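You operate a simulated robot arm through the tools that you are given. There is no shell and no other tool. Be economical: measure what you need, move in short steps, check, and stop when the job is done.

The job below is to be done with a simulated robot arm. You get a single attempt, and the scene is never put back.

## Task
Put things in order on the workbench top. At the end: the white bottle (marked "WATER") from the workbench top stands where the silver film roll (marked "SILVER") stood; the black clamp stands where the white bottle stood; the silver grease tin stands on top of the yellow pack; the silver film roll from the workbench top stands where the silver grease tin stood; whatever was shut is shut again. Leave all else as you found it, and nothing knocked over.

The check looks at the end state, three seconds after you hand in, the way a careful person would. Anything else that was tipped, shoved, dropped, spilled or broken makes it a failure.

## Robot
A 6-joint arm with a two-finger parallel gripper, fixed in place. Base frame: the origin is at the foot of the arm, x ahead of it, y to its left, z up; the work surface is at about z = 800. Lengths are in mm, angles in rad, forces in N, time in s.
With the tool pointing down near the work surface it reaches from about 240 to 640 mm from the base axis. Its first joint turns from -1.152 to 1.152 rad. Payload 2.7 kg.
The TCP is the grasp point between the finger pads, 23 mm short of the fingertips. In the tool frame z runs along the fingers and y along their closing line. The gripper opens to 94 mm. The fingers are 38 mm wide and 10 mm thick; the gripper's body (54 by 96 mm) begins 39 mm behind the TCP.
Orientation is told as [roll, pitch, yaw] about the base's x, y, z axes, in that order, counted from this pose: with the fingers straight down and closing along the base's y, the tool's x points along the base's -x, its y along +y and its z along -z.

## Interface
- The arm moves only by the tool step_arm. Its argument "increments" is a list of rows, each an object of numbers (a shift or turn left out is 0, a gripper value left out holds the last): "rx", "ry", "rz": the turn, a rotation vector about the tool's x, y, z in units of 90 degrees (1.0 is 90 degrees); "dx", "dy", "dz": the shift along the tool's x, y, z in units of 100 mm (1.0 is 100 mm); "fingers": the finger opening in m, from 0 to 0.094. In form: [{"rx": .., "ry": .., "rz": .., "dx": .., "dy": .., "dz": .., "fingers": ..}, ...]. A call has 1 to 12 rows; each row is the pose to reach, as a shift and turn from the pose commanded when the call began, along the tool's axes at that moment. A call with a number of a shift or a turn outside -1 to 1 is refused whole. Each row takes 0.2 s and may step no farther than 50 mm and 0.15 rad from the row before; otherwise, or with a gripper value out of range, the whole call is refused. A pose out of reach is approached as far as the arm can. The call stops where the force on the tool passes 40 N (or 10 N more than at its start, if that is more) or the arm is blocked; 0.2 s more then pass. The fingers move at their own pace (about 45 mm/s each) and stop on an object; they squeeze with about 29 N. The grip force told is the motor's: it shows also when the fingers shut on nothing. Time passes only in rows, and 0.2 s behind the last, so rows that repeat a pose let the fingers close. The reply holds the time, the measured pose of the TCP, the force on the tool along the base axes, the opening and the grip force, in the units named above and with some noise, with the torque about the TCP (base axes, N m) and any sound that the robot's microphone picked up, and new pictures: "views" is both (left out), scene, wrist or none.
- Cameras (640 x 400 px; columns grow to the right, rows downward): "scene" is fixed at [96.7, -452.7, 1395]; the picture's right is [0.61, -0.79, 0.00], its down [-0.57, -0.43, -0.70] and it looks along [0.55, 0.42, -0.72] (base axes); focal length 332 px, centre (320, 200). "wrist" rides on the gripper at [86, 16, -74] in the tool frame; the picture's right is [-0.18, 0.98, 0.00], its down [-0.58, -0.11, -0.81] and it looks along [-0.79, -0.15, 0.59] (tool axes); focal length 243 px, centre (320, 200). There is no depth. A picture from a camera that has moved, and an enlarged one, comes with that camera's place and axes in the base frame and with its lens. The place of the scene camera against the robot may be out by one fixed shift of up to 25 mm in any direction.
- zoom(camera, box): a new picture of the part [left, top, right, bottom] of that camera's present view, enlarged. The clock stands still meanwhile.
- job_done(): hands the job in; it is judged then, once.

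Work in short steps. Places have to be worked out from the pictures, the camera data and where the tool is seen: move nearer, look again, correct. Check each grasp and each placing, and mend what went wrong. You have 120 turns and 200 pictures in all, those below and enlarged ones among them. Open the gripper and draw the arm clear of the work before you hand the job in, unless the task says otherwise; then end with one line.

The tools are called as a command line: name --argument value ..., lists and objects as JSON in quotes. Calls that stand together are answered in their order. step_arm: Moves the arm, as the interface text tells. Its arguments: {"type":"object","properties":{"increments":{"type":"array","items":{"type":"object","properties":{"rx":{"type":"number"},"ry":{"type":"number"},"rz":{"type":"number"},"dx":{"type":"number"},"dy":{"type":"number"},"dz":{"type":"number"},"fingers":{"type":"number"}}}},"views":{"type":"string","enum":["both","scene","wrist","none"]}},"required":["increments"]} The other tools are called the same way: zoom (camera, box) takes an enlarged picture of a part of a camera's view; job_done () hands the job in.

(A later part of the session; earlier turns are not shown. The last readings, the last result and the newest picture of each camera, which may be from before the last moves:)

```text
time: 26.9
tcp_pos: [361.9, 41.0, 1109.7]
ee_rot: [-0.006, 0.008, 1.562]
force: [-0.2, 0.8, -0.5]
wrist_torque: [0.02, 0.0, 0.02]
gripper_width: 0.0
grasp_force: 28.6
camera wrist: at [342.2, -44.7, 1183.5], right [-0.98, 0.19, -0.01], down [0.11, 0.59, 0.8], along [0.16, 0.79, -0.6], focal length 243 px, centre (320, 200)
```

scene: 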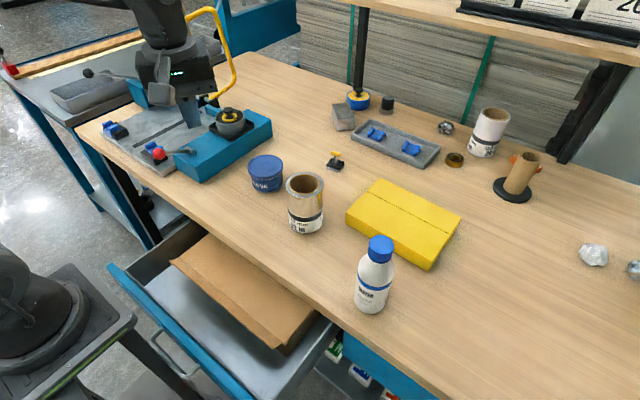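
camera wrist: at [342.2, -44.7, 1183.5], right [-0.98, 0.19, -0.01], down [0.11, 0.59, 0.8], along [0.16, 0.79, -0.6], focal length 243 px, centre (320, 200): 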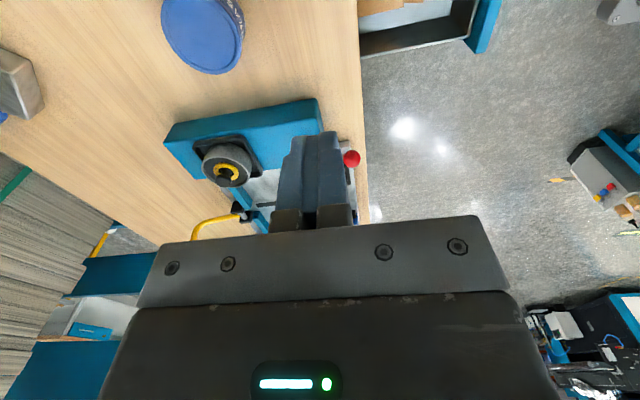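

No tin on the left. Now look to the right side (-y).

step_arm --increments '[{"rz": 0.09}, {"rz": 0.18}, {"rz": 0.27}, {"rz": 0.36}, {"rz": 0.45}, {"rz": 0.54}, {"rz": 0.63}, {"rz": 0.72}, {"rz": 0.81}, {"rz": 0.9}, {"rz": 0.99}]' --views "wrist"

step_arm --increments '[{"rz": 0.09, "dy": -0.2}, {"rz": 0.18, "dy": -0.4}, {"rz": 0.27, "dy": -0.6}, {"rz": 0.36, "dy": -0.8}, {"rz": 0.45, "dy": -1.0}, {"rz": 0.54, "dy": -1.0}, {"rz": 0.63, "dy": -1.0}, {"rz": 0.72, "dy": -1.0}]' --views "wrist"

```text
time: 29.3
tcp_pos: [361.6, 38.9, 1109.8]
ee_rot: [-0.009, -0.01, -0.001]
force: [0.9, -0.2, 0.9]
wrist_torque: [-0.02, -0.03, 0.01]
gripper_width: 0.3
grasp_force: 28.9
camera wrist: at [273.3, 56.8, 1183.0], right [0.18, 0.98, -0.01], down [0.58, -0.1, 0.81], along [0.8, -0.15, -0.58], focal length 243 px, centre (320, 200)
```

wrist: 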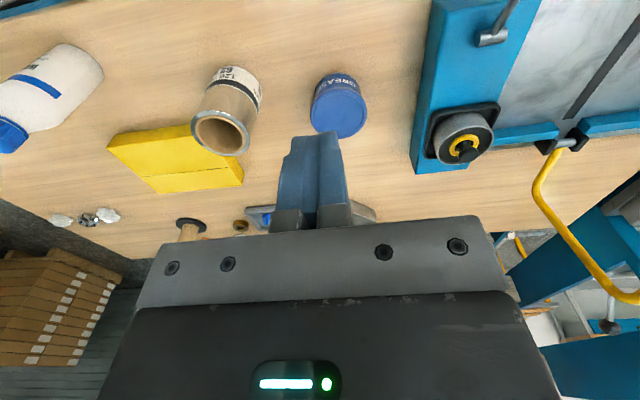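

```text
time: 31.1
tcp_pos: [362.0, -60.4, 1110.9]
ee_rot: [0.003, -0.01, -1.132]
force: [-0.2, 1.0, -0.4]
wrist_torque: [-0.01, -0.01, 0.03]
gripper_width: 0.1
grasp_force: 29.1
camera wrist: at [337.9, 26.5, 1183.8], right [0.97, 0.25, 0.01], down [0.14, -0.57, 0.81], along [0.21, -0.78, -0.58], focal length 243 px, centre (320, 200)
```

wrist: 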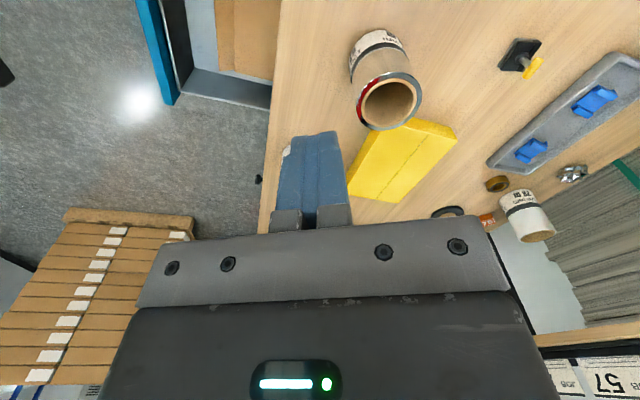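

Nothing silver elsewhere, so the tin is inside the carton or hidden by it. I go back to yaw 0 and look at the carton from low in front.

step_arm --increments '[{"rz": -0.09}, {"rz": -0.18}, {"rz": -0.27}, {"rz": -0.36}, {"rz": -0.45}, {"rz": -0.54}, {"rz": -0.63}, {"rz": -0.72}]' --views "none"

step_arm --increments '[{"dx": 0.3, "dz": 0.3}, {"dx": 0.6, "dz": 0.6}, {"dx": 1.0, "dz": 0.8}, {"dx": 1.0, "dz": 1.0}]' --views "none"

step_arm --increments '[{"dx": 0.2, "dz": 0.4}, {"dx": 0.3, "dz": 0.8}, {"dx": 0.4, "dz": 1.0}, {"dx": 0.6, "dz": 1.0}]' --views "none"

step_arm --increments '[{"dx": 0.1, "dz": 0.4}, {"dx": 0.1, "dz": 0.8}, {"dx": 0.1, "dz": 1.0}]' --views "wrist"

```text
time: 32.9
tcp_pos: [360.8, -60.9, 1110.9]
ee_rot: [-0.01, -0.009, 0.006]
force: [0.3, 0.2, 0.0]
wrist_torque: [0.01, 0.01, 0.04]
gripper_width: 0.0
grasp_force: 28.9
```

```text
time: 33.9
tcp_pos: [264.2, -60.5, 1010.4]
ee_rot: [-0.008, -0.009, 0.005]
force: [0.7, -0.5, -0.4]
wrist_torque: [0.01, 0.03, 0.01]
gripper_width: 0.0
grasp_force: 29.3
```

```text
time: 34.9
tcp_pos: [232.4, -70.0, 913.7]
ee_rot: [-0.006, -0.007, 0.003]
force: [-0.3, -0.2, 1.0]
wrist_torque: [0.01, 0.02, -0.04]
gripper_width: 0.0
grasp_force: 28.9
out of reach, approached as far as the arm can: row 3, 4
```

```text
time: 35.7
tcp_pos: [223.3, -69.8, 810.8]
ee_rot: [-0.003, -0.01, 0.004]
force: [0.3, -0.1, -0.2]
wrist_torque: [0.0, 0.0, -0.01]
gripper_width: 0.0
grasp_force: 29.3
out of reach, approached as far as the arm can: row 1, 2
camera wrist: at [135.6, -53.0, 883.9], right [0.18, 0.98, 0.0], down [0.57, -0.11, 0.81], along [0.8, -0.15, -0.58], focal length 243 px, centre (320, 200)
```

wrist: 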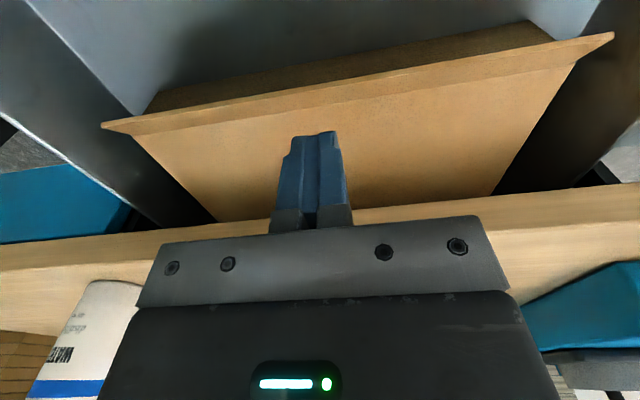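

The carton is only ~55 mm high. I recall white/blue items glimpsed on the lower shelf under the bench's left end; I zoom there.

zoom --camera "scene" --box '[60, 130, 200, 260]'

zoom --camera "scene" --box '[270, 290, 450, 400]'

zoom --camera "wrist" --box '[80, 0, 640, 230]'

```text
3.08 times, centred on (130, 195) of scene
camera zoom: at [96.7, -452.7, 1395.0], right [0.61, -0.79, 0.0], down [-0.57, -0.43, -0.7], along [0.55, 0.42, -0.72], focal length 1022 px, centre (905, 215)
```

zoom: 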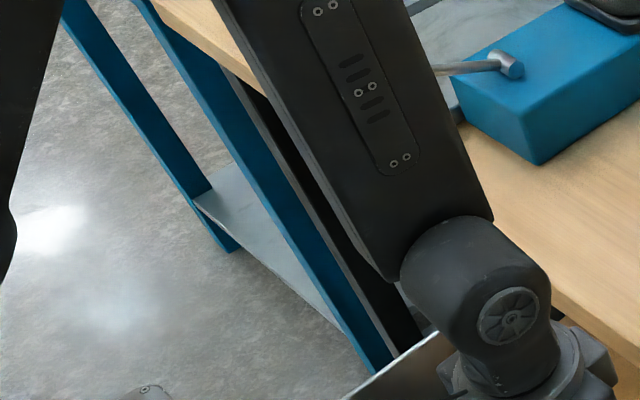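

```text
3.56 times, centred on (360, 345) of scene
camera zoom: at [96.7, -452.7, 1395.0], right [0.61, -0.79, 0.0], down [-0.57, -0.43, -0.7], along [0.55, 0.42, -0.72], focal length 1181 px, centre (178, -316)
```

zoom: 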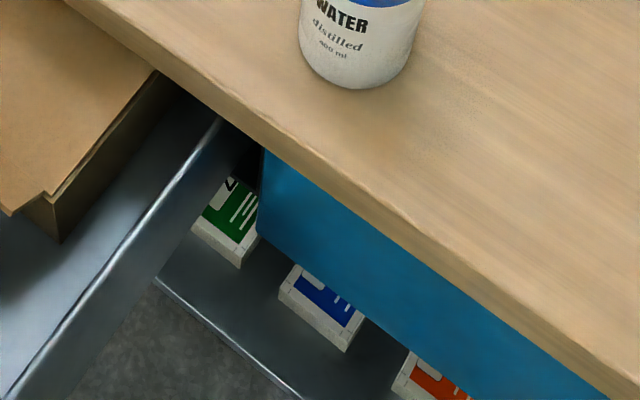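

```text
1.14 times, centred on (360, 115) of wrist
camera zoom: at [135.6, -53.0, 883.9], right [0.18, 0.98, 0.0], down [0.57, -0.11, 0.81], along [0.8, -0.15, -0.58], focal length 277 px, centre (274, 297)
```

zoom: 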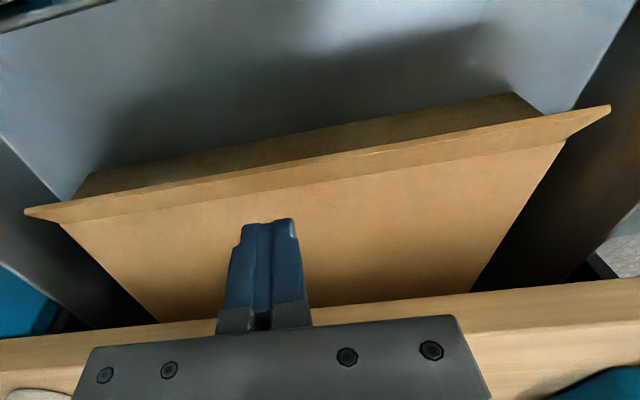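

I need the view of the lower area under the bench's left end, currently hidden by the arm; I raise the arm and zoom there.

step_arm --increments '[{"dz": -0.4}, {"dz": -0.8}, {"dz": -1.0, "dx": -0.3}, {"dz": -1.0, "dx": -0.7, "dy": -0.4}, {"dz": -1.0, "dx": -1.0, "dy": -0.8}]' --views "none"

step_arm --increments '[{"dx": -0.3, "dz": -0.3, "dy": -0.2}, {"dx": -0.6, "dz": -0.6, "dy": -0.4}, {"dx": -0.6, "dz": -0.9, "dy": -0.6}]' --views "scene"

zoom --camera "scene" --box '[100, 150, 220, 260]'

```text
refused: row 4 steps farther than a row can; nothing moved
```

```text
time: 36.5
tcp_pos: [285.3, -129.1, 901.2]
ee_rot: [-0.008, -0.009, 0.004]
force: [0.5, 0.5, -0.1]
wrist_torque: [-0.02, 0.01, 0.02]
gripper_width: 0.3
grasp_force: 28.4
```

scene: 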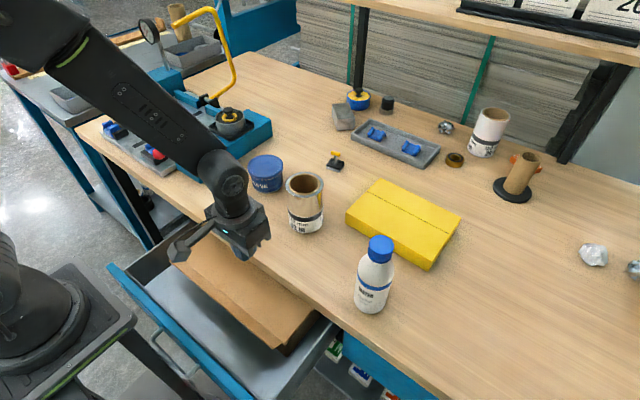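

```text
3.64 times, centred on (160, 205) of scene
camera zoom: at [96.7, -452.7, 1395.0], right [0.61, -0.79, 0.0], down [-0.57, -0.43, -0.7], along [0.55, 0.42, -0.72], focal length 1208 px, centre (902, 182)
```

zoom: 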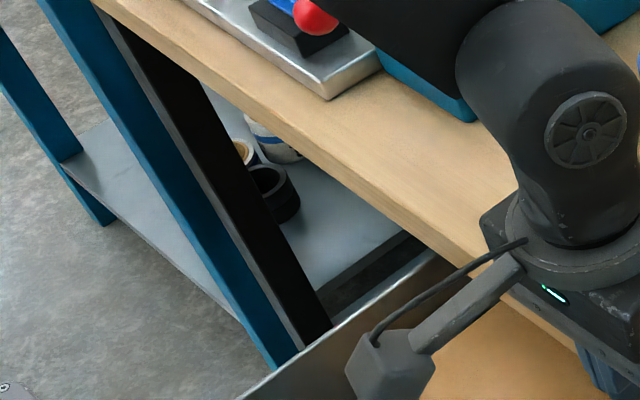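

The remaining hidden space is the drawer's rear and the carton. I want to know whether the drawer is stopped by its own stop or by the pedestal leg, so I look down on the handle.

step_arm --increments '[{"ry": 0.09, "dz": -0.3}, {"ry": 0.18, "dz": -0.6}, {"ry": 0.27, "dz": -0.9}, {"ry": 0.36, "dz": -1.0}, {"ry": 0.45, "dz": -1.0}, {"ry": 0.54, "dz": -1.0}, {"ry": 0.63, "dz": -1.0}, {"ry": 0.7, "dz": -1.0}]' --views "wrist"

zoom --camera "wrist" --box '[150, 0, 550, 220]'

```text
time: 38.3
tcp_pos: [281.4, -127.6, 1003.4]
ee_rot: [-0.017, 1.093, -0.012]
force: [0.2, -0.3, 0.6]
wrist_torque: [-0.02, 0.0, -0.02]
gripper_width: 0.0
grasp_force: 28.9
camera wrist: at [306.6, -109.9, 1113.5], right [0.08, 0.98, -0.17], down [0.98, -0.11, -0.14], along [-0.16, -0.16, -0.97], focal length 243 px, centre (320, 200)
```

wrist: 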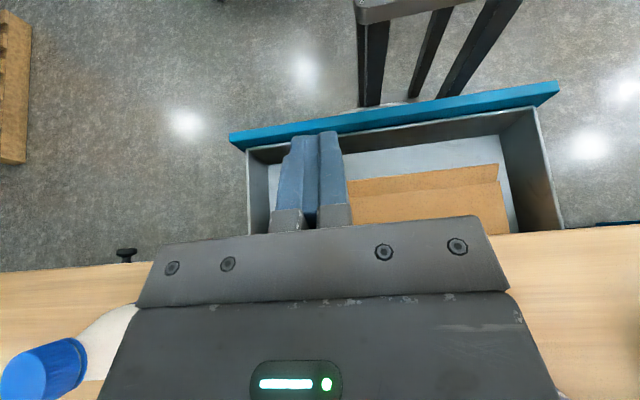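

```text
1.60 times, centred on (350, 110) of wrist
camera zoom: at [306.6, -109.9, 1113.5], right [0.08, 0.98, -0.17], down [0.98, -0.11, -0.14], along [-0.16, -0.16, -0.97], focal length 388 px, centre (272, 344)
```

zoom: 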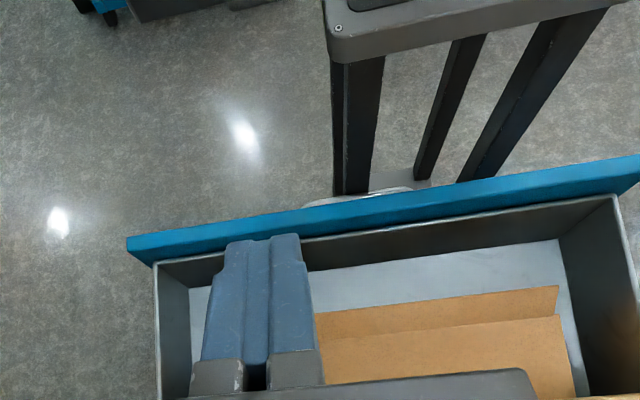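

The handle does end right at the pedestal leg, so the drawer is as far open as it can be. I'll try the carton lid: first straighten the tool, then turn it so the camera looks along +y.

step_arm --increments '[{"ry": -0.09}, {"ry": -0.18}, {"ry": -0.27}, {"ry": -0.36}, {"ry": -0.45}, {"ry": -0.54}, {"ry": -0.63}, {"ry": -0.7}]' --views "none"

step_arm --increments '[{"rz": -0.09, "dy": -0.1}, {"rz": -0.18, "dy": -0.2}, {"rz": -0.27, "dy": -0.3}, {"rz": -0.36, "dy": -0.4}, {"rz": -0.45, "dy": -0.5}, {"rz": -0.54, "dy": -0.6}, {"rz": -0.63, "dy": -0.7}, {"rz": -0.72, "dy": -0.7}, {"rz": -0.815, "dy": -0.7, "dz": 0.3}, {"rz": -0.908, "dy": -0.7, "dz": 0.6}, {"rz": -1.0, "dy": -0.7, "dz": 0.9}]' --views "both"

```text
time: 40.1
tcp_pos: [280.7, -128.6, 1005.0]
ee_rot: [-0.009, -0.007, 0.004]
force: [0.0, 0.3, 0.4]
wrist_torque: [-0.04, 0.01, 0.0]
gripper_width: 0.0
grasp_force: 29.0
```

```text
time: 42.5
tcp_pos: [279.3, -200.8, 913.9]
ee_rot: [-0.009, 0.009, 1.579]
force: [-0.2, -0.1, -0.2]
wrist_torque: [0.01, 0.02, 0.02]
gripper_width: 0.0
grasp_force: 28.9
camera wrist: at [263.0, -285.3, 987.2], right [-0.98, 0.18, -0.01], down [0.1, 0.59, 0.8], along [0.15, 0.79, -0.6], focal length 243 px, centre (320, 200)
```

scene: 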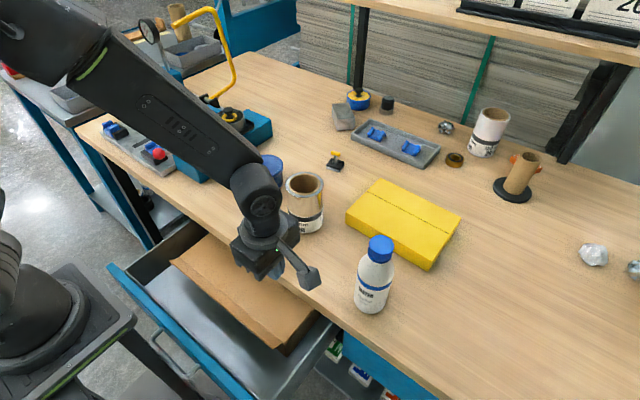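
wrist: 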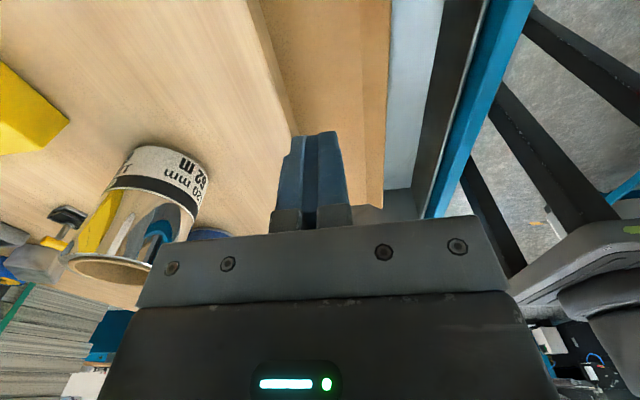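

The view is good. I move to x≈185, z≈840 in front of the lip, then test an outward tilt.

step_arm --increments '[{"dy": 0.4}, {"dy": 0.8, "dz": 0.2}, {"dy": 0.95, "dz": 0.5}, {"dy": 0.95, "dz": 0.75}]' --views "none"

step_arm --increments '[{"rx": 0.09}, {"rx": 0.18}, {"rx": 0.27}, {"rx": 0.36}]' --views "both"

```text
time: 43.5
tcp_pos: [188.5, -201.5, 840.5]
ee_rot: [-0.007, 0.009, 1.574]
force: [0.4, 0.2, -0.4]
wrist_torque: [-0.02, 0.01, 0.01]
gripper_width: 0.0
grasp_force: 29.0
```

```text
time: 44.5
tcp_pos: [253.3, -182.7, 962.9]
ee_rot: [-0.503, 0.009, 1.561]
force: [0.2, -0.3, 0.8]
wrist_torque: [0.03, 0.01, 0.03]
gripper_width: 0.2
grasp_force: 28.9
out of reach, approached as far as the arm can: row 2, 3, 4
camera wrist: at [200.6, -267.9, 1019.3], right [-0.86, 0.19, -0.48], down [-0.29, 0.59, 0.75], along [0.42, 0.78, -0.45], focal length 243 px, centre (320, 200)
```

scene: 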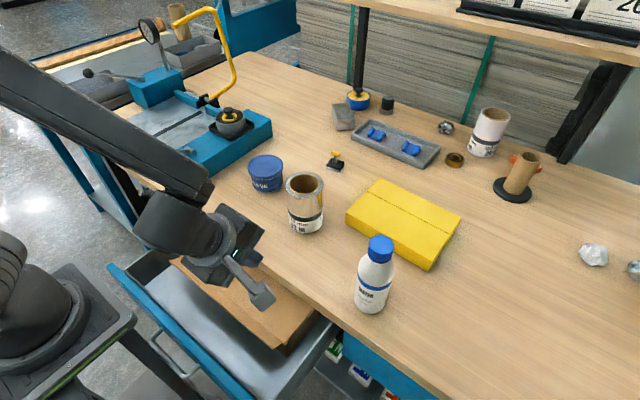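
wrist: 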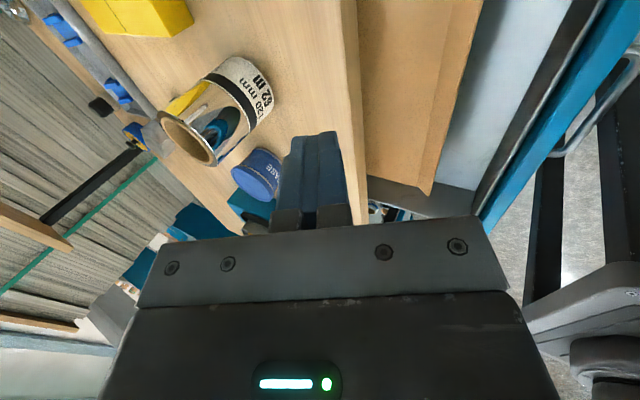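

A strong outward tilt isn't reachable down there. Before forcing the carton, I want a look at the right-hand drawer: straighten, yaw to 0, and move toward -y in front of it.

step_arm --increments '[{"rx": -0.09}, {"rx": -0.18}, {"rx": -0.27}, {"rx": -0.32}]' --views "none"

step_arm --increments '[{"rz": 0.09, "dx": 0.2}, {"rz": 0.18, "dx": 0.4}, {"rz": 0.27, "dx": 0.6}, {"rz": 0.36, "dx": 0.8}, {"rz": 0.45, "dx": 1.0}, {"rz": 0.54, "dx": 1.0}, {"rz": 0.63, "dx": 1.0}, {"rz": 0.72, "dx": 1.0}, {"rz": 0.815, "dx": 1.0}, {"rz": 0.908, "dx": 1.0}, {"rz": 1.0, "dx": 1.0}]' --views "none"

step_arm --increments '[{"dy": -0.4, "dz": -0.2}, {"dy": -0.8, "dz": -0.2}, {"dy": -1.0, "dz": 0}]' --views "wrist"

```text
time: 45.5
tcp_pos: [252.5, -183.0, 961.8]
ee_rot: [0.001, 0.008, 1.563]
force: [0.0, 0.7, 0.3]
wrist_torque: [0.0, 0.01, 0.02]
gripper_width: 0.0
grasp_force: 28.8
```

```text
time: 47.9
tcp_pos: [252.6, -283.5, 962.3]
ee_rot: [-0.009, -0.001, -0.012]
force: [-0.2, -1.2, 0.0]
wrist_torque: [0.04, 0.01, 0.0]
gripper_width: 0.0
grasp_force: 29.0
```

```text
time: 48.7
tcp_pos: [253.9, -383.0, 962.5]
ee_rot: [-0.009, 0.0, -0.008]
force: [0.2, -0.5, 0.3]
wrist_torque: [0.01, 0.02, 0.02]
gripper_width: 0.2
grasp_force: 28.5
camera wrist: at [166.5, -364.7, 1035.5], right [0.19, 0.98, -0.01], down [0.58, -0.11, 0.81], along [0.79, -0.16, -0.59], focal length 243 px, centre (320, 200)
```

wrist: 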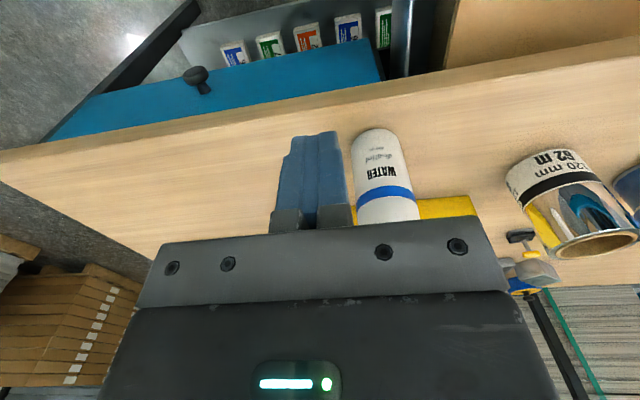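

The right drawer has only a knob at the very limit of reach, so I peek into the carton: I'll tilt the tool 45° sideways (fingers toward +y), and use the lower finger as a fork under the lip's -y end. First tilt here and open the fingers.

step_arm --increments '[{"rx": -0.09, "fingers": 0.094}, {"rx": -0.18}, {"rx": -0.27}, {"rx": -0.36}, {"rx": -0.45}, {"rx": -0.5}]' --views "wrist"

```text
time: 50.1
tcp_pos: [252.3, -382.2, 962.7]
ee_rot: [0.777, -0.001, -0.009]
force: [0.4, 0.9, 0.0]
wrist_torque: [-0.02, -0.01, -0.02]
gripper_width: 94.1
grasp_force: 0.0
camera wrist: at [163.5, -422.2, 1026.6], right [0.19, 0.7, 0.69], down [0.58, -0.65, 0.5], along [0.8, 0.3, -0.53], focal length 243 px, centre (320, 200)
```

wrist: 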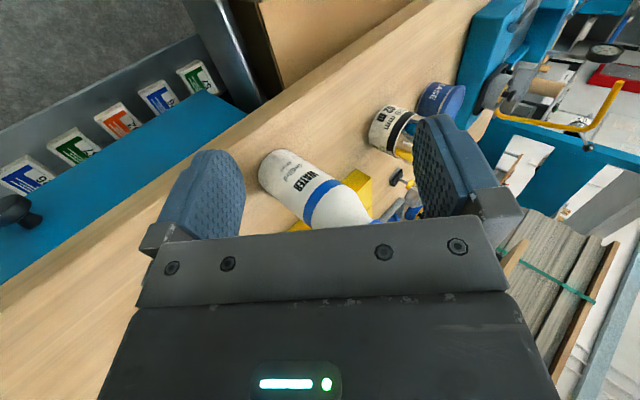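

Reachable. I move along the tool axis toward the carton's -y end, to a hover.

step_arm --increments '[{"dx": 0.1, "dz": 0.35, "dy": 0.1}, {"dx": 0.2, "dz": 0.7, "dy": 0.2}, {"dx": 0.32, "dz": 1.0, "dy": 0.4}]' --views "none"

step_arm --increments '[{"dz": 0.4}, {"dz": 0.7}, {"dz": 0.98}]' --views "both"

```text
time: 50.9
tcp_pos: [219.1, -285.4, 919.5]
ee_rot: [0.776, 0.0, -0.008]
force: [0.2, -0.3, -0.3]
wrist_torque: [0.0, -0.02, -0.03]
gripper_width: 94.0
grasp_force: 0.0
```

```text
time: 51.7
tcp_pos: [220.4, -213.6, 848.5]
ee_rot: [0.777, 0.0, -0.008]
force: [0.3, 0.4, 0.1]
wrist_torque: [-0.02, -0.02, -0.02]
gripper_width: 93.9
grasp_force: 0.1
camera wrist: at [132.1, -252.8, 912.7], right [0.19, 0.7, 0.69], down [0.58, -0.65, 0.5], along [0.8, 0.3, -0.53], focal length 243 px, centre (320, 200)
```

scene: 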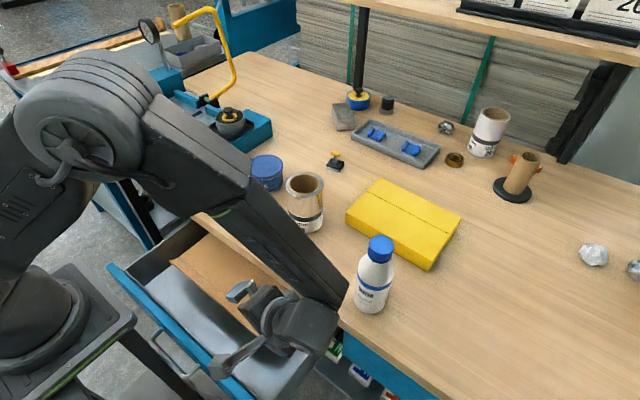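
wrist: 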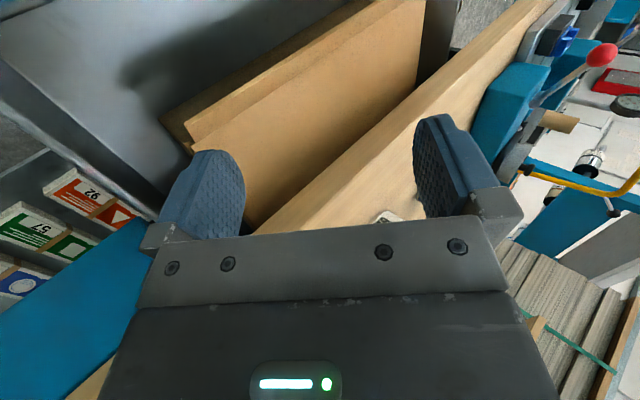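

Carton end is at y≈-242 and tub rim at y≈-286. I go down so the lower fingertip is just outside the lip end, then will slide in along the tool axis.

step_arm --increments '[{"dx": 0.02, "dy": -0.24, "dz": 0.04}, {"dx": 0.02, "dy": -0.45, "dz": 0.25}, {"dx": 0.02, "dy": -0.66, "dz": 0.47}]' --views "both"

```text
time: 52.5
tcp_pos: [216.5, -228.5, 771.9]
ee_rot: [0.775, 0.0, -0.01]
force: [0.0, -0.7, 0.2]
wrist_torque: [0.02, 0.01, 0.04]
gripper_width: 94.1
grasp_force: 0.1
camera wrist: at [127.4, -267.5, 833.9], right [0.19, 0.7, 0.69], down [0.58, -0.65, 0.5], along [0.8, 0.3, -0.53], focal length 243 px, centre (320, 200)
```

scene: 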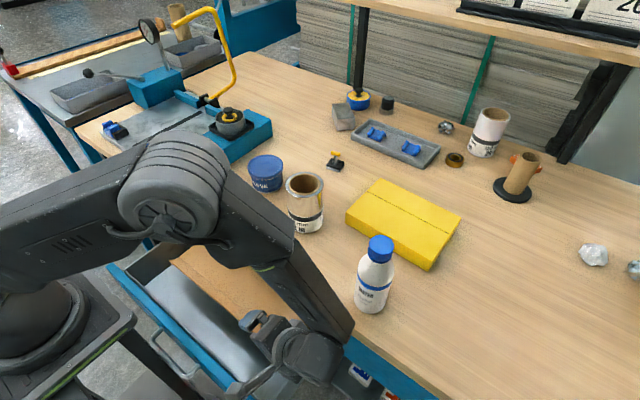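
wrist: 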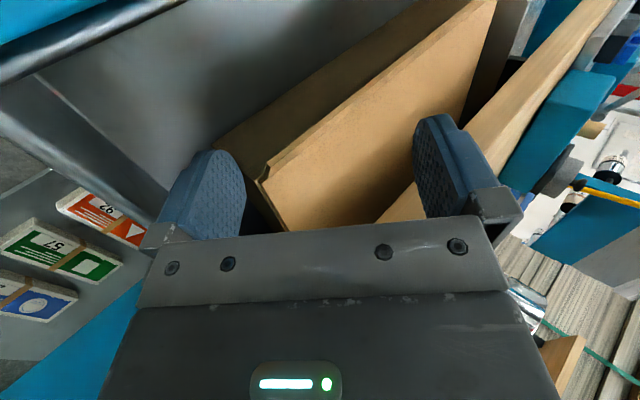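

The lower finger is just outside the lip's end. I slide in 20 mm along the tool axis.

step_arm --increments '[{"dz": 0.1}, {"dz": 0.2}, {"dz": 0.27}]' --views "wrist"

```text
time: 53.3
tcp_pos: [217.4, -209.7, 750.6]
ee_rot: [0.776, 0.0, -0.008]
force: [-0.4, -0.5, 0.3]
wrist_torque: [-0.04, -0.01, -0.02]
gripper_width: 94.0
grasp_force: 0.0
camera wrist: at [130.1, -249.3, 814.0], right [0.19, 0.7, 0.69], down [0.58, -0.65, 0.5], along [0.8, 0.3, -0.53], focal length 243 px, centre (320, 200)
```

wrist: 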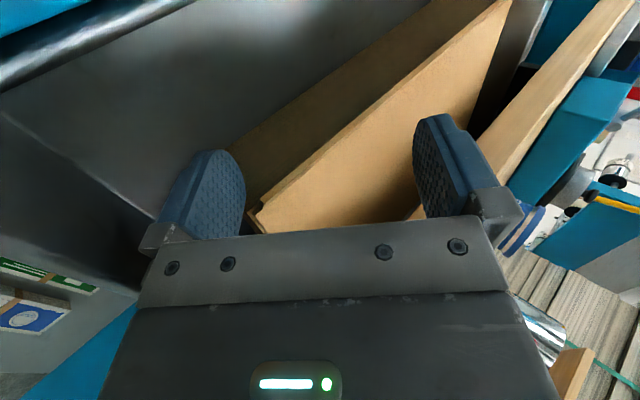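

The lower finger is beneath the lip end. I raise slowly by 25 mm and watch whether the lid follows.

step_arm --increments '[{"dy": 0.07, "dz": -0.07}, {"dy": 0.14, "dz": -0.14}, {"dy": 0.21, "dz": -0.21}]' --views "wrist"

```text
time: 54.1
tcp_pos: [219.3, -211.6, 780.2]
ee_rot: [0.777, 0.0, -0.008]
force: [0.7, -1.0, -0.9]
wrist_torque: [0.04, 0.0, -0.04]
gripper_width: 93.8
grasp_force: 0.0
camera wrist: at [130.2, -250.1, 843.9], right [0.19, 0.7, 0.69], down [0.58, -0.65, 0.5], along [0.79, 0.3, -0.53], focal length 243 px, centre (320, 200)
```

wrist: 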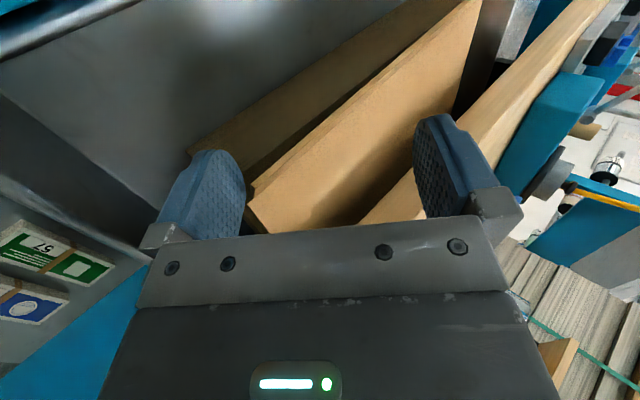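

The lid is lifting, with a gap opening along the front. I raise further.

step_arm --increments '[{"dy": 0.07, "dz": -0.07}, {"dy": 0.14, "dz": -0.14}, {"dy": 0.21, "dz": -0.21}, {"dy": 0.25, "dz": -0.25}]' --views "both"

zoom --camera "wrist" --box '[160, 0, 520, 230]'

```text
time: 55.1
tcp_pos: [218.5, -209.8, 817.1]
ee_rot: [0.776, 0.0, -0.009]
force: [-0.7, 0.7, -0.9]
wrist_torque: [0.02, 0.01, 0.0]
gripper_width: 94.1
grasp_force: 0.0
camera wrist: at [130.6, -249.4, 879.8], right [0.19, 0.7, 0.69], down [0.58, -0.65, 0.5], along [0.79, 0.3, -0.53], focal length 243 px, centre (320, 200)
```

scene: 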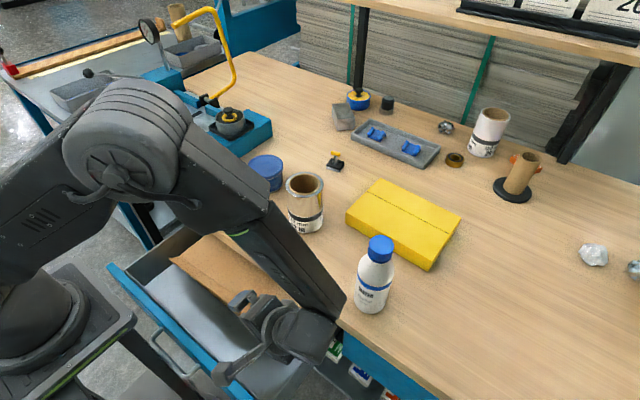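
wrist: 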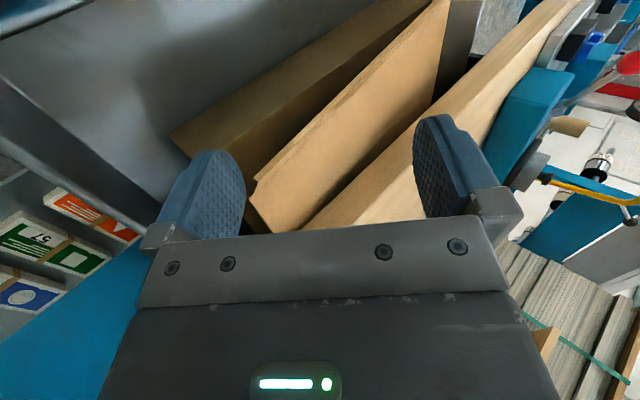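

```text
1.74 times, centred on (340, 115) of wrist
camera zoom: at [130.6, -249.4, 879.8], right [0.19, 0.7, 0.69], down [0.58, -0.65, 0.5], along [0.79, 0.3, -0.53], focal length 422 px, centre (285, 348)
```

zoom: 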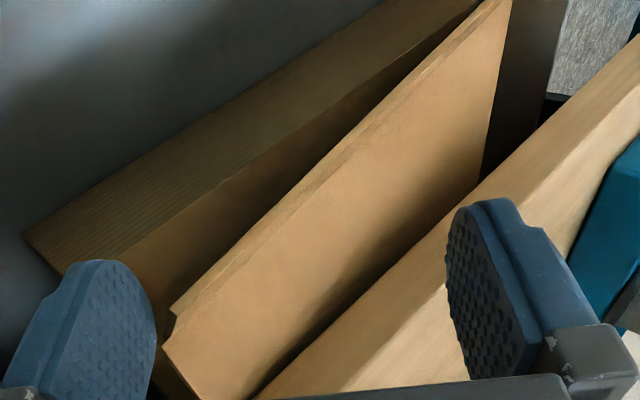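

The lid hinges open smoothly. I keep raising, following its arc slightly toward +x.

step_arm --increments '[{"dy": 0.07, "dz": -0.07, "dx": -0.03}, {"dy": 0.14, "dz": -0.14, "dx": -0.06}, {"dy": 0.21, "dz": -0.21, "dx": -0.1}]' --views "wrist"

zoom --camera "wrist" --box '[130, 0, 530, 230]'

```text
time: 55.9
tcp_pos: [228.5, -210.8, 846.0]
ee_rot: [0.777, -0.001, -0.007]
force: [-0.1, 0.4, 0.6]
wrist_torque: [-0.01, 0.02, 0.01]
gripper_width: 93.7
grasp_force: 0.0
camera wrist: at [140.5, -249.3, 909.5], right [0.19, 0.7, 0.69], down [0.58, -0.65, 0.5], along [0.8, 0.3, -0.53], focal length 243 px, centre (320, 200)
```

wrist: 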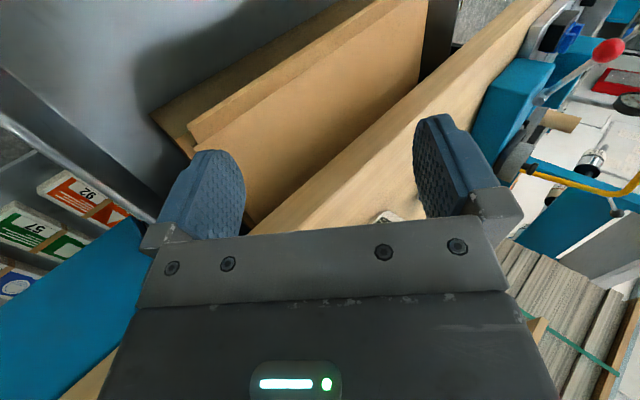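

```text
1.60 times, centred on (330, 115) of wrist
camera zoom: at [140.5, -249.3, 909.5], right [0.19, 0.7, 0.69], down [0.58, -0.65, 0.5], along [0.8, 0.3, -0.53], focal length 388 px, centre (304, 336)
```

zoom: 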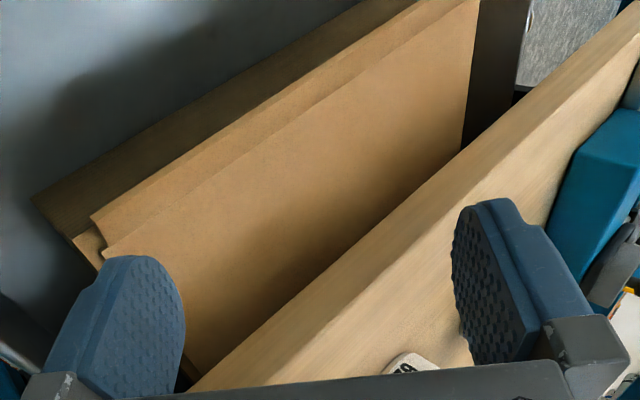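

The lid slipped back and fell shut; the carton interior I saw was bare, no tin. I retreat upward and check that the lid is closed properly.

step_arm --increments '[{"dz": -0.4}, {"dz": -0.8}, {"dz": -1.0}]' --views "wrist"

zoom --camera "scene" --box '[100, 210, 360, 400]'

```text
time: 56.7
tcp_pos: [229.3, -280.4, 917.3]
ee_rot: [0.776, 0.0, -0.009]
force: [0.3, 0.3, 0.4]
wrist_torque: [-0.02, 0.01, 0.05]
gripper_width: 94.3
grasp_force: 0.0
camera wrist: at [140.3, -319.6, 980.2], right [0.19, 0.7, 0.69], down [0.58, -0.65, 0.5], along [0.8, 0.3, -0.53], focal length 243 px, centre (320, 200)
```

wrist: 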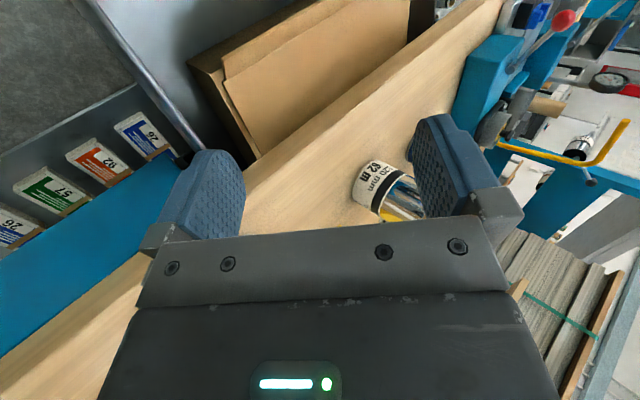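

```text
2.11 times, centred on (230, 305) of scene
camera zoom: at [96.7, -452.7, 1395.0], right [0.61, -0.79, 0.0], down [-0.57, -0.43, -0.7], along [0.55, 0.42, -0.72], focal length 700 px, centre (510, -21)
```

zoom: 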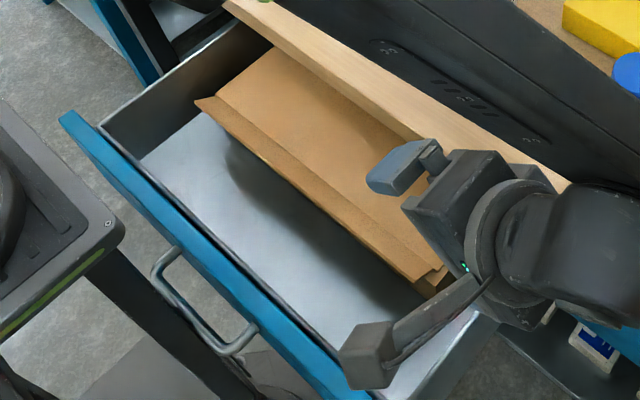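

The lid seems to stay ajar. I zoom in to see inside.

zoom --camera "wrist" --box '[160, 0, 460, 180]'

```text
2.13 times, centred on (310, 90) of wrist
camera zoom: at [140.3, -319.6, 980.2], right [0.19, 0.7, 0.69], down [0.58, -0.65, 0.5], along [0.8, 0.3, -0.53], focal length 518 px, centre (341, 435)
```

zoom: 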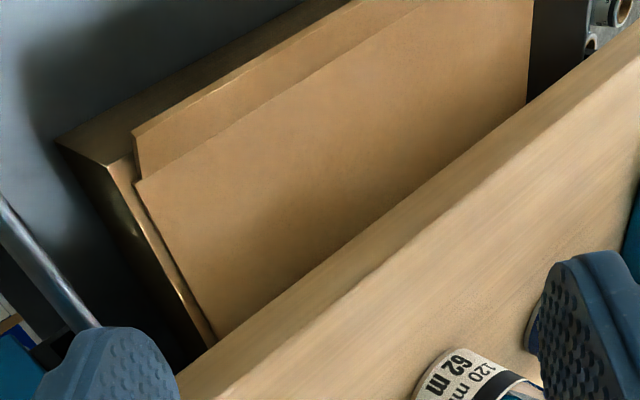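

The lid's hinge has friction: it stays ajar. I'll straighten the tool and push the lid further back from the front to look inside fully.

step_arm --increments '[{"rx": 0.09, "fingers": 0.0}, {"rx": 0.18}, {"rx": 0.27}, {"rx": 0.36}, {"rx": 0.45}, {"rx": 0.5}]' --views "none"

step_arm --increments '[{"dx": 0.3, "dy": 0.2}, {"dx": 0.45, "dy": 0.6}, {"dx": 0.45, "dy": 0.95}]' --views "wrist"

```text
time: 58.1
tcp_pos: [228.0, -280.4, 918.7]
ee_rot: [-0.011, -0.002, -0.009]
force: [-0.3, 0.7, 0.0]
wrist_torque: [0.01, -0.01, 0.01]
gripper_width: 0.0
grasp_force: 28.8
```

```text
time: 58.9
tcp_pos: [183.8, -184.9, 915.9]
ee_rot: [-0.009, 0.0, -0.008]
force: [-0.8, 0.5, 0.0]
wrist_torque: [0.02, -0.01, 0.03]
gripper_width: 0.0
grasp_force: 29.2
camera wrist: at [96.5, -166.3, 989.1], right [0.19, 0.98, -0.01], down [0.58, -0.11, 0.81], along [0.79, -0.16, -0.59], focal length 243 px, centre (320, 200)
```

wrist: 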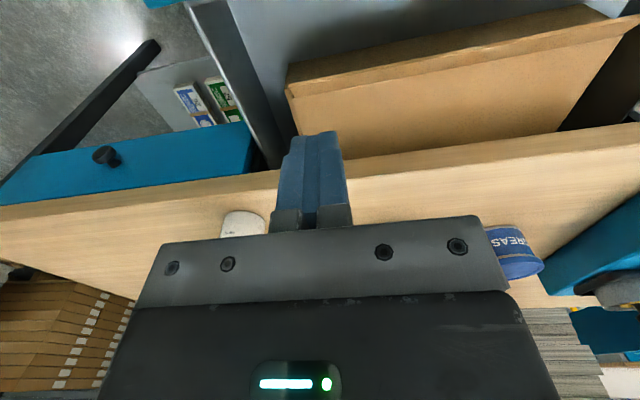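

I lower in front of the lip (tip ≈ 775).

step_arm --increments '[{"dz": 0.4}, {"dz": 0.8}, {"dz": 1.0}, {"dz": 1.0, "dx": 0.03}]' --views "wrist"

```text
time: 59.9
tcp_pos: [179.8, -185.3, 816.0]
ee_rot: [-0.009, 0.0, -0.008]
force: [0.5, 0.0, -0.4]
wrist_torque: [0.02, 0.0, 0.01]
gripper_width: 0.0
grasp_force: 29.1
camera wrist: at [92.7, -167.2, 888.7], right [0.19, 0.98, -0.01], down [0.58, -0.11, 0.81], along [0.79, -0.16, -0.59], focal length 243 px, centre (320, 200)
```

wrist: 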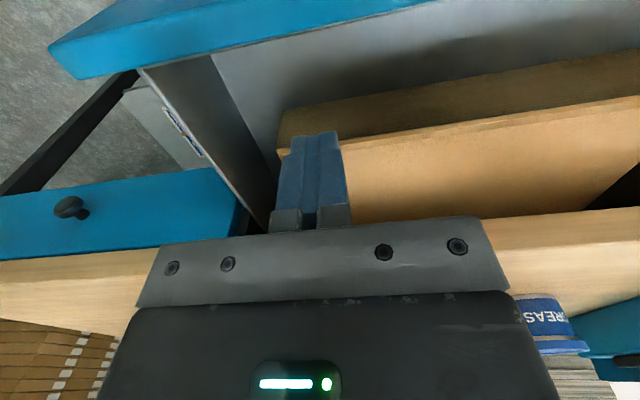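

I lower a little more and push gently toward +x against the raised lip.

step_arm --increments '[{"dz": 0.25}, {"dz": 0.25, "dx": -0.2}, {"dz": 0.25, "dx": -0.4}, {"dz": 0.25, "dx": -0.55}]' --views "both"

```text
time: 60.9
tcp_pos: [236.6, -185.4, 790.2]
ee_rot: [-0.009, 0.001, -0.009]
force: [-1.4, 0.1, 0.1]
wrist_torque: [-0.01, 0.0, 0.01]
gripper_width: 0.0
grasp_force: 29.2
out of reach, approached as far as the arm can: row 1
camera wrist: at [148.9, -167.7, 864.0], right [0.19, 0.98, -0.01], down [0.58, -0.11, 0.81], along [0.79, -0.16, -0.59], focal length 243 px, centre (320, 200)
```

scene: 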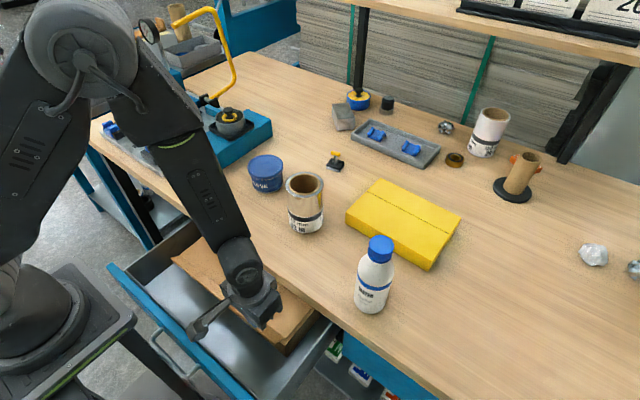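
wrist: 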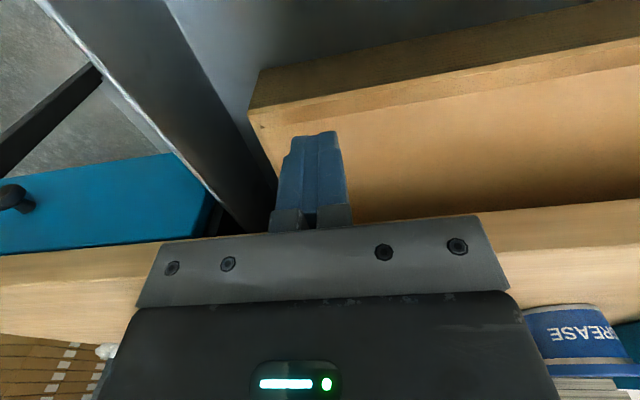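

Unclear state; I zoom on the lid front.

zoom --camera "wrist" --box '[220, 0, 640, 230]'

zoom --camera "scene" --box '[160, 230, 340, 380]'

```text
1.52 times, centred on (430, 115) of wrist
camera zoom: at [148.9, -167.7, 864.0], right [0.19, 0.98, -0.01], down [0.58, -0.11, 0.81], along [0.79, -0.16, -0.59], focal length 370 px, centre (152, 330)
```

zoom: 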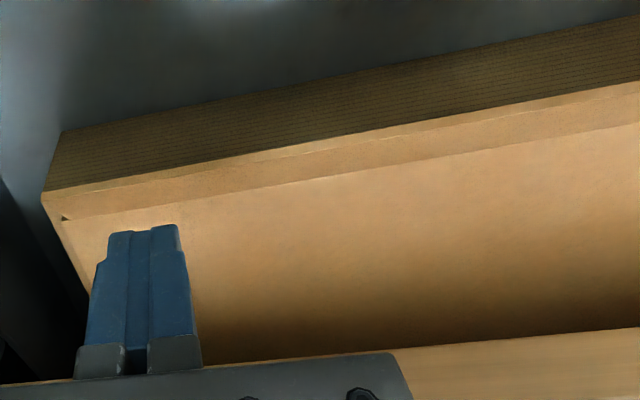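

```text
2.67 times, centred on (250, 305) of scene
camera zoom: at [96.6, -452.7, 1395.0], right [0.61, -0.79, 0.0], down [-0.57, -0.43, -0.7], along [0.55, 0.42, -0.72], focal length 886 px, centre (507, -80)
```

zoom: 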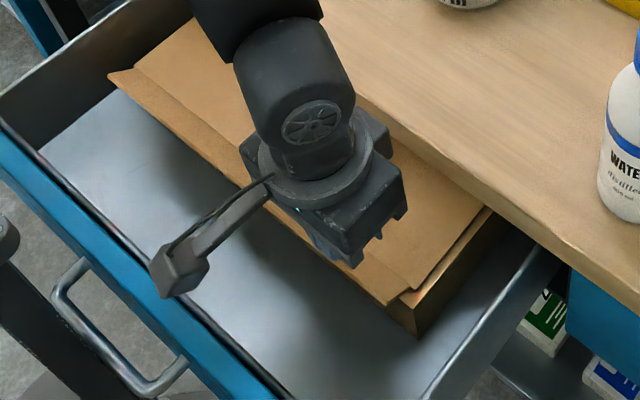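

The lid turns out to be loose or skewed: its -y end has shifted back. I raise the arm and look from above.

step_arm --increments '[{"dz": -0.4}, {"dz": -0.8}, {"dz": -1.0, "dx": -0.1}, {"dz": -1.0, "dx": -0.3}]' --views "none"

step_arm --increments '[{"ry": 0.09, "dz": -0.3, "dy": 0.2}, {"ry": 0.18, "dz": -0.6, "dy": 0.4}, {"ry": 0.27, "dz": -0.9, "dy": 0.6}, {"ry": 0.36, "dz": -1.0, "dy": 0.8}, {"ry": 0.45, "dz": -1.0, "dy": 0.8}]' --views "both"

zoom --camera "wrist" --box '[190, 0, 570, 220]'

```text
time: 61.9
tcp_pos: [266.3, -184.8, 890.9]
ee_rot: [-0.008, 0.002, -0.009]
force: [0.8, 0.1, -0.4]
wrist_torque: [0.0, 0.01, -0.02]
gripper_width: 0.1
grasp_force: 28.8
```

```text
time: 63.1
tcp_pos: [266.0, -104.1, 989.4]
ee_rot: [-0.011, 0.708, -0.017]
force: [-0.4, 1.1, -0.8]
wrist_torque: [0.01, -0.04, 0.01]
gripper_width: 0.1
grasp_force: 29.3
camera wrist: at [247.6, -85.3, 1101.7], right [0.15, 0.98, -0.13], down [0.97, -0.12, 0.23], along [0.22, -0.16, -0.96], focal length 243 px, centre (320, 200)
```

scene: 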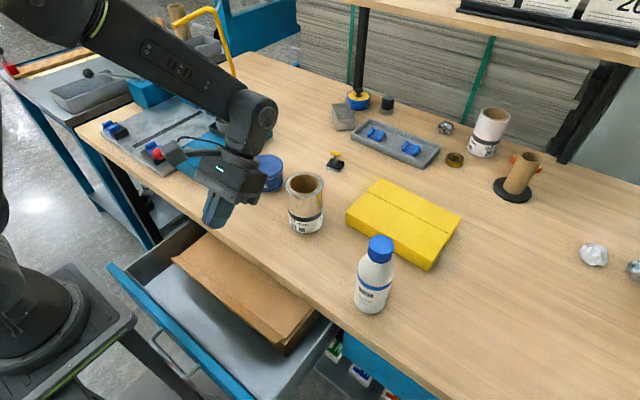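
wrist: 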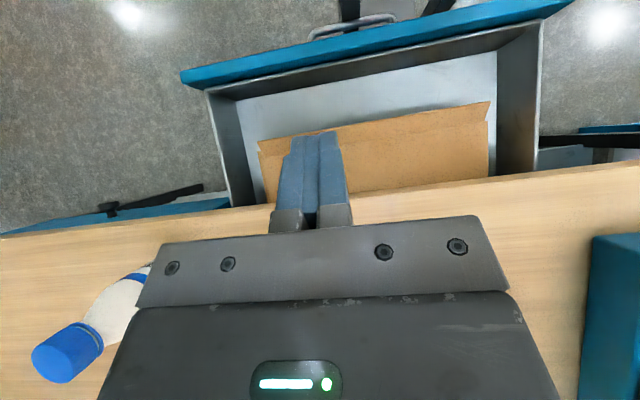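

```text
1.68 times, centred on (380, 110) of wrist
camera zoom: at [247.6, -85.3, 1101.7], right [0.15, 0.98, -0.13], down [0.97, -0.12, 0.23], along [0.22, -0.16, -0.96], focal length 409 px, centre (219, 352)
```

zoom: 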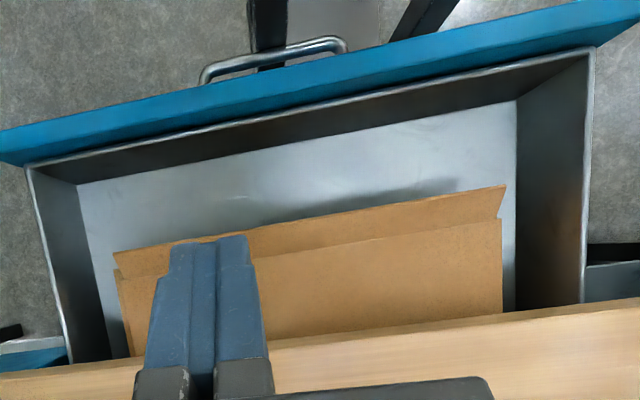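

Let me compare the carton's state with the earlier scene zoom.

zoom --camera "scene" --box '[100, 210, 360, 400]'

zoom --camera "scene" --box '[240, 290, 340, 370]'

```text
2.11 times, centred on (230, 305) of scene
camera zoom: at [96.7, -452.7, 1395.0], right [0.61, -0.79, 0.0], down [-0.57, -0.43, -0.7], along [0.55, 0.42, -0.72], focal length 700 px, centre (510, -21)
```

zoom: 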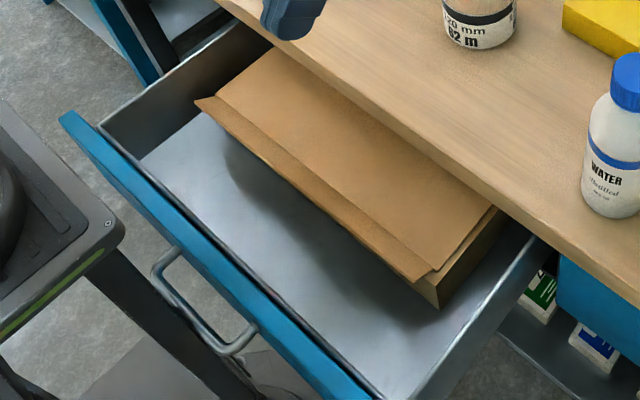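

```text
5.00 times, centred on (290, 330) of scene
camera zoom: at [96.7, -452.7, 1395.0], right [0.61, -0.79, 0.0], down [-0.57, -0.43, -0.7], along [0.55, 0.42, -0.72], focal length 1661 px, centre (470, -450)
```

zoom: 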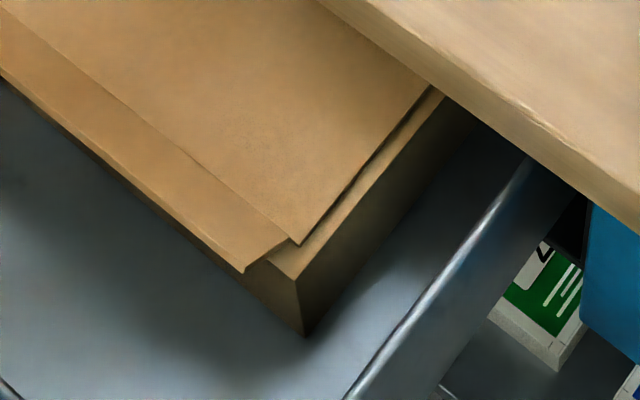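

The carton lid rests nearly shut but a hair ajar. Before dealing with it, I want a proper look behind the machine on the left, an area hidden so far. I straighten and move over there.

step_arm --increments '[{"ry": -0.09, "dy": 0.2}, {"ry": -0.18, "dy": 0.4}, {"ry": -0.27, "dy": 0.6}, {"ry": -0.36, "dy": 0.8}, {"ry": -0.45, "dy": 1.0, "dz": -0.2}]' --views "none"

step_arm --increments '[{"dx": -0.3, "dz": -0.2, "dy": 0.2}, {"dx": -0.6, "dz": -0.4, "dy": 0.4}, {"dx": -0.8, "dz": -0.7, "dy": 0.6}, {"dx": -1.0, "dz": -1.0, "dy": 0.8}, {"dx": -1.0, "dz": -1.0, "dy": 1.0}]' --views "wrist"

```text
time: 64.3
tcp_pos: [278.1, -2.3, 1005.5]
ee_rot: [-0.01, -0.001, -0.008]
force: [-0.6, -0.3, -0.7]
wrist_torque: [-0.02, 0.02, 0.01]
gripper_width: 0.0
grasp_force: 29.5
```

```text
time: 65.5
tcp_pos: [381.6, 97.2, 1105.0]
ee_rot: [-0.01, 0.001, -0.008]
force: [-0.3, -1.1, -0.3]
wrist_torque: [0.01, 0.03, -0.03]
gripper_width: 0.0
grasp_force: 28.9
camera wrist: at [294.4, 114.5, 1177.2], right [0.19, 0.98, -0.01], down [0.58, -0.11, 0.81], along [0.79, -0.16, -0.59], focal length 243 px, centre (320, 200)
```

wrist: 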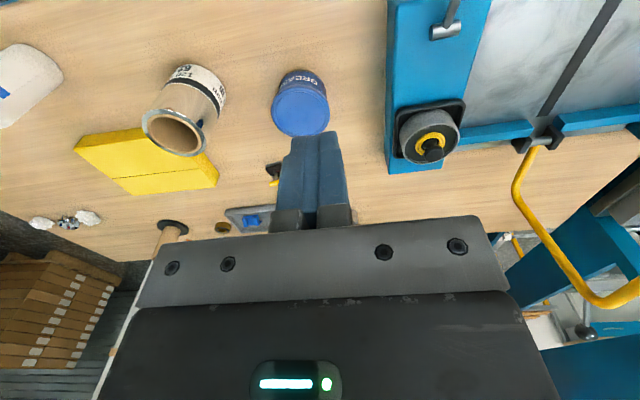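

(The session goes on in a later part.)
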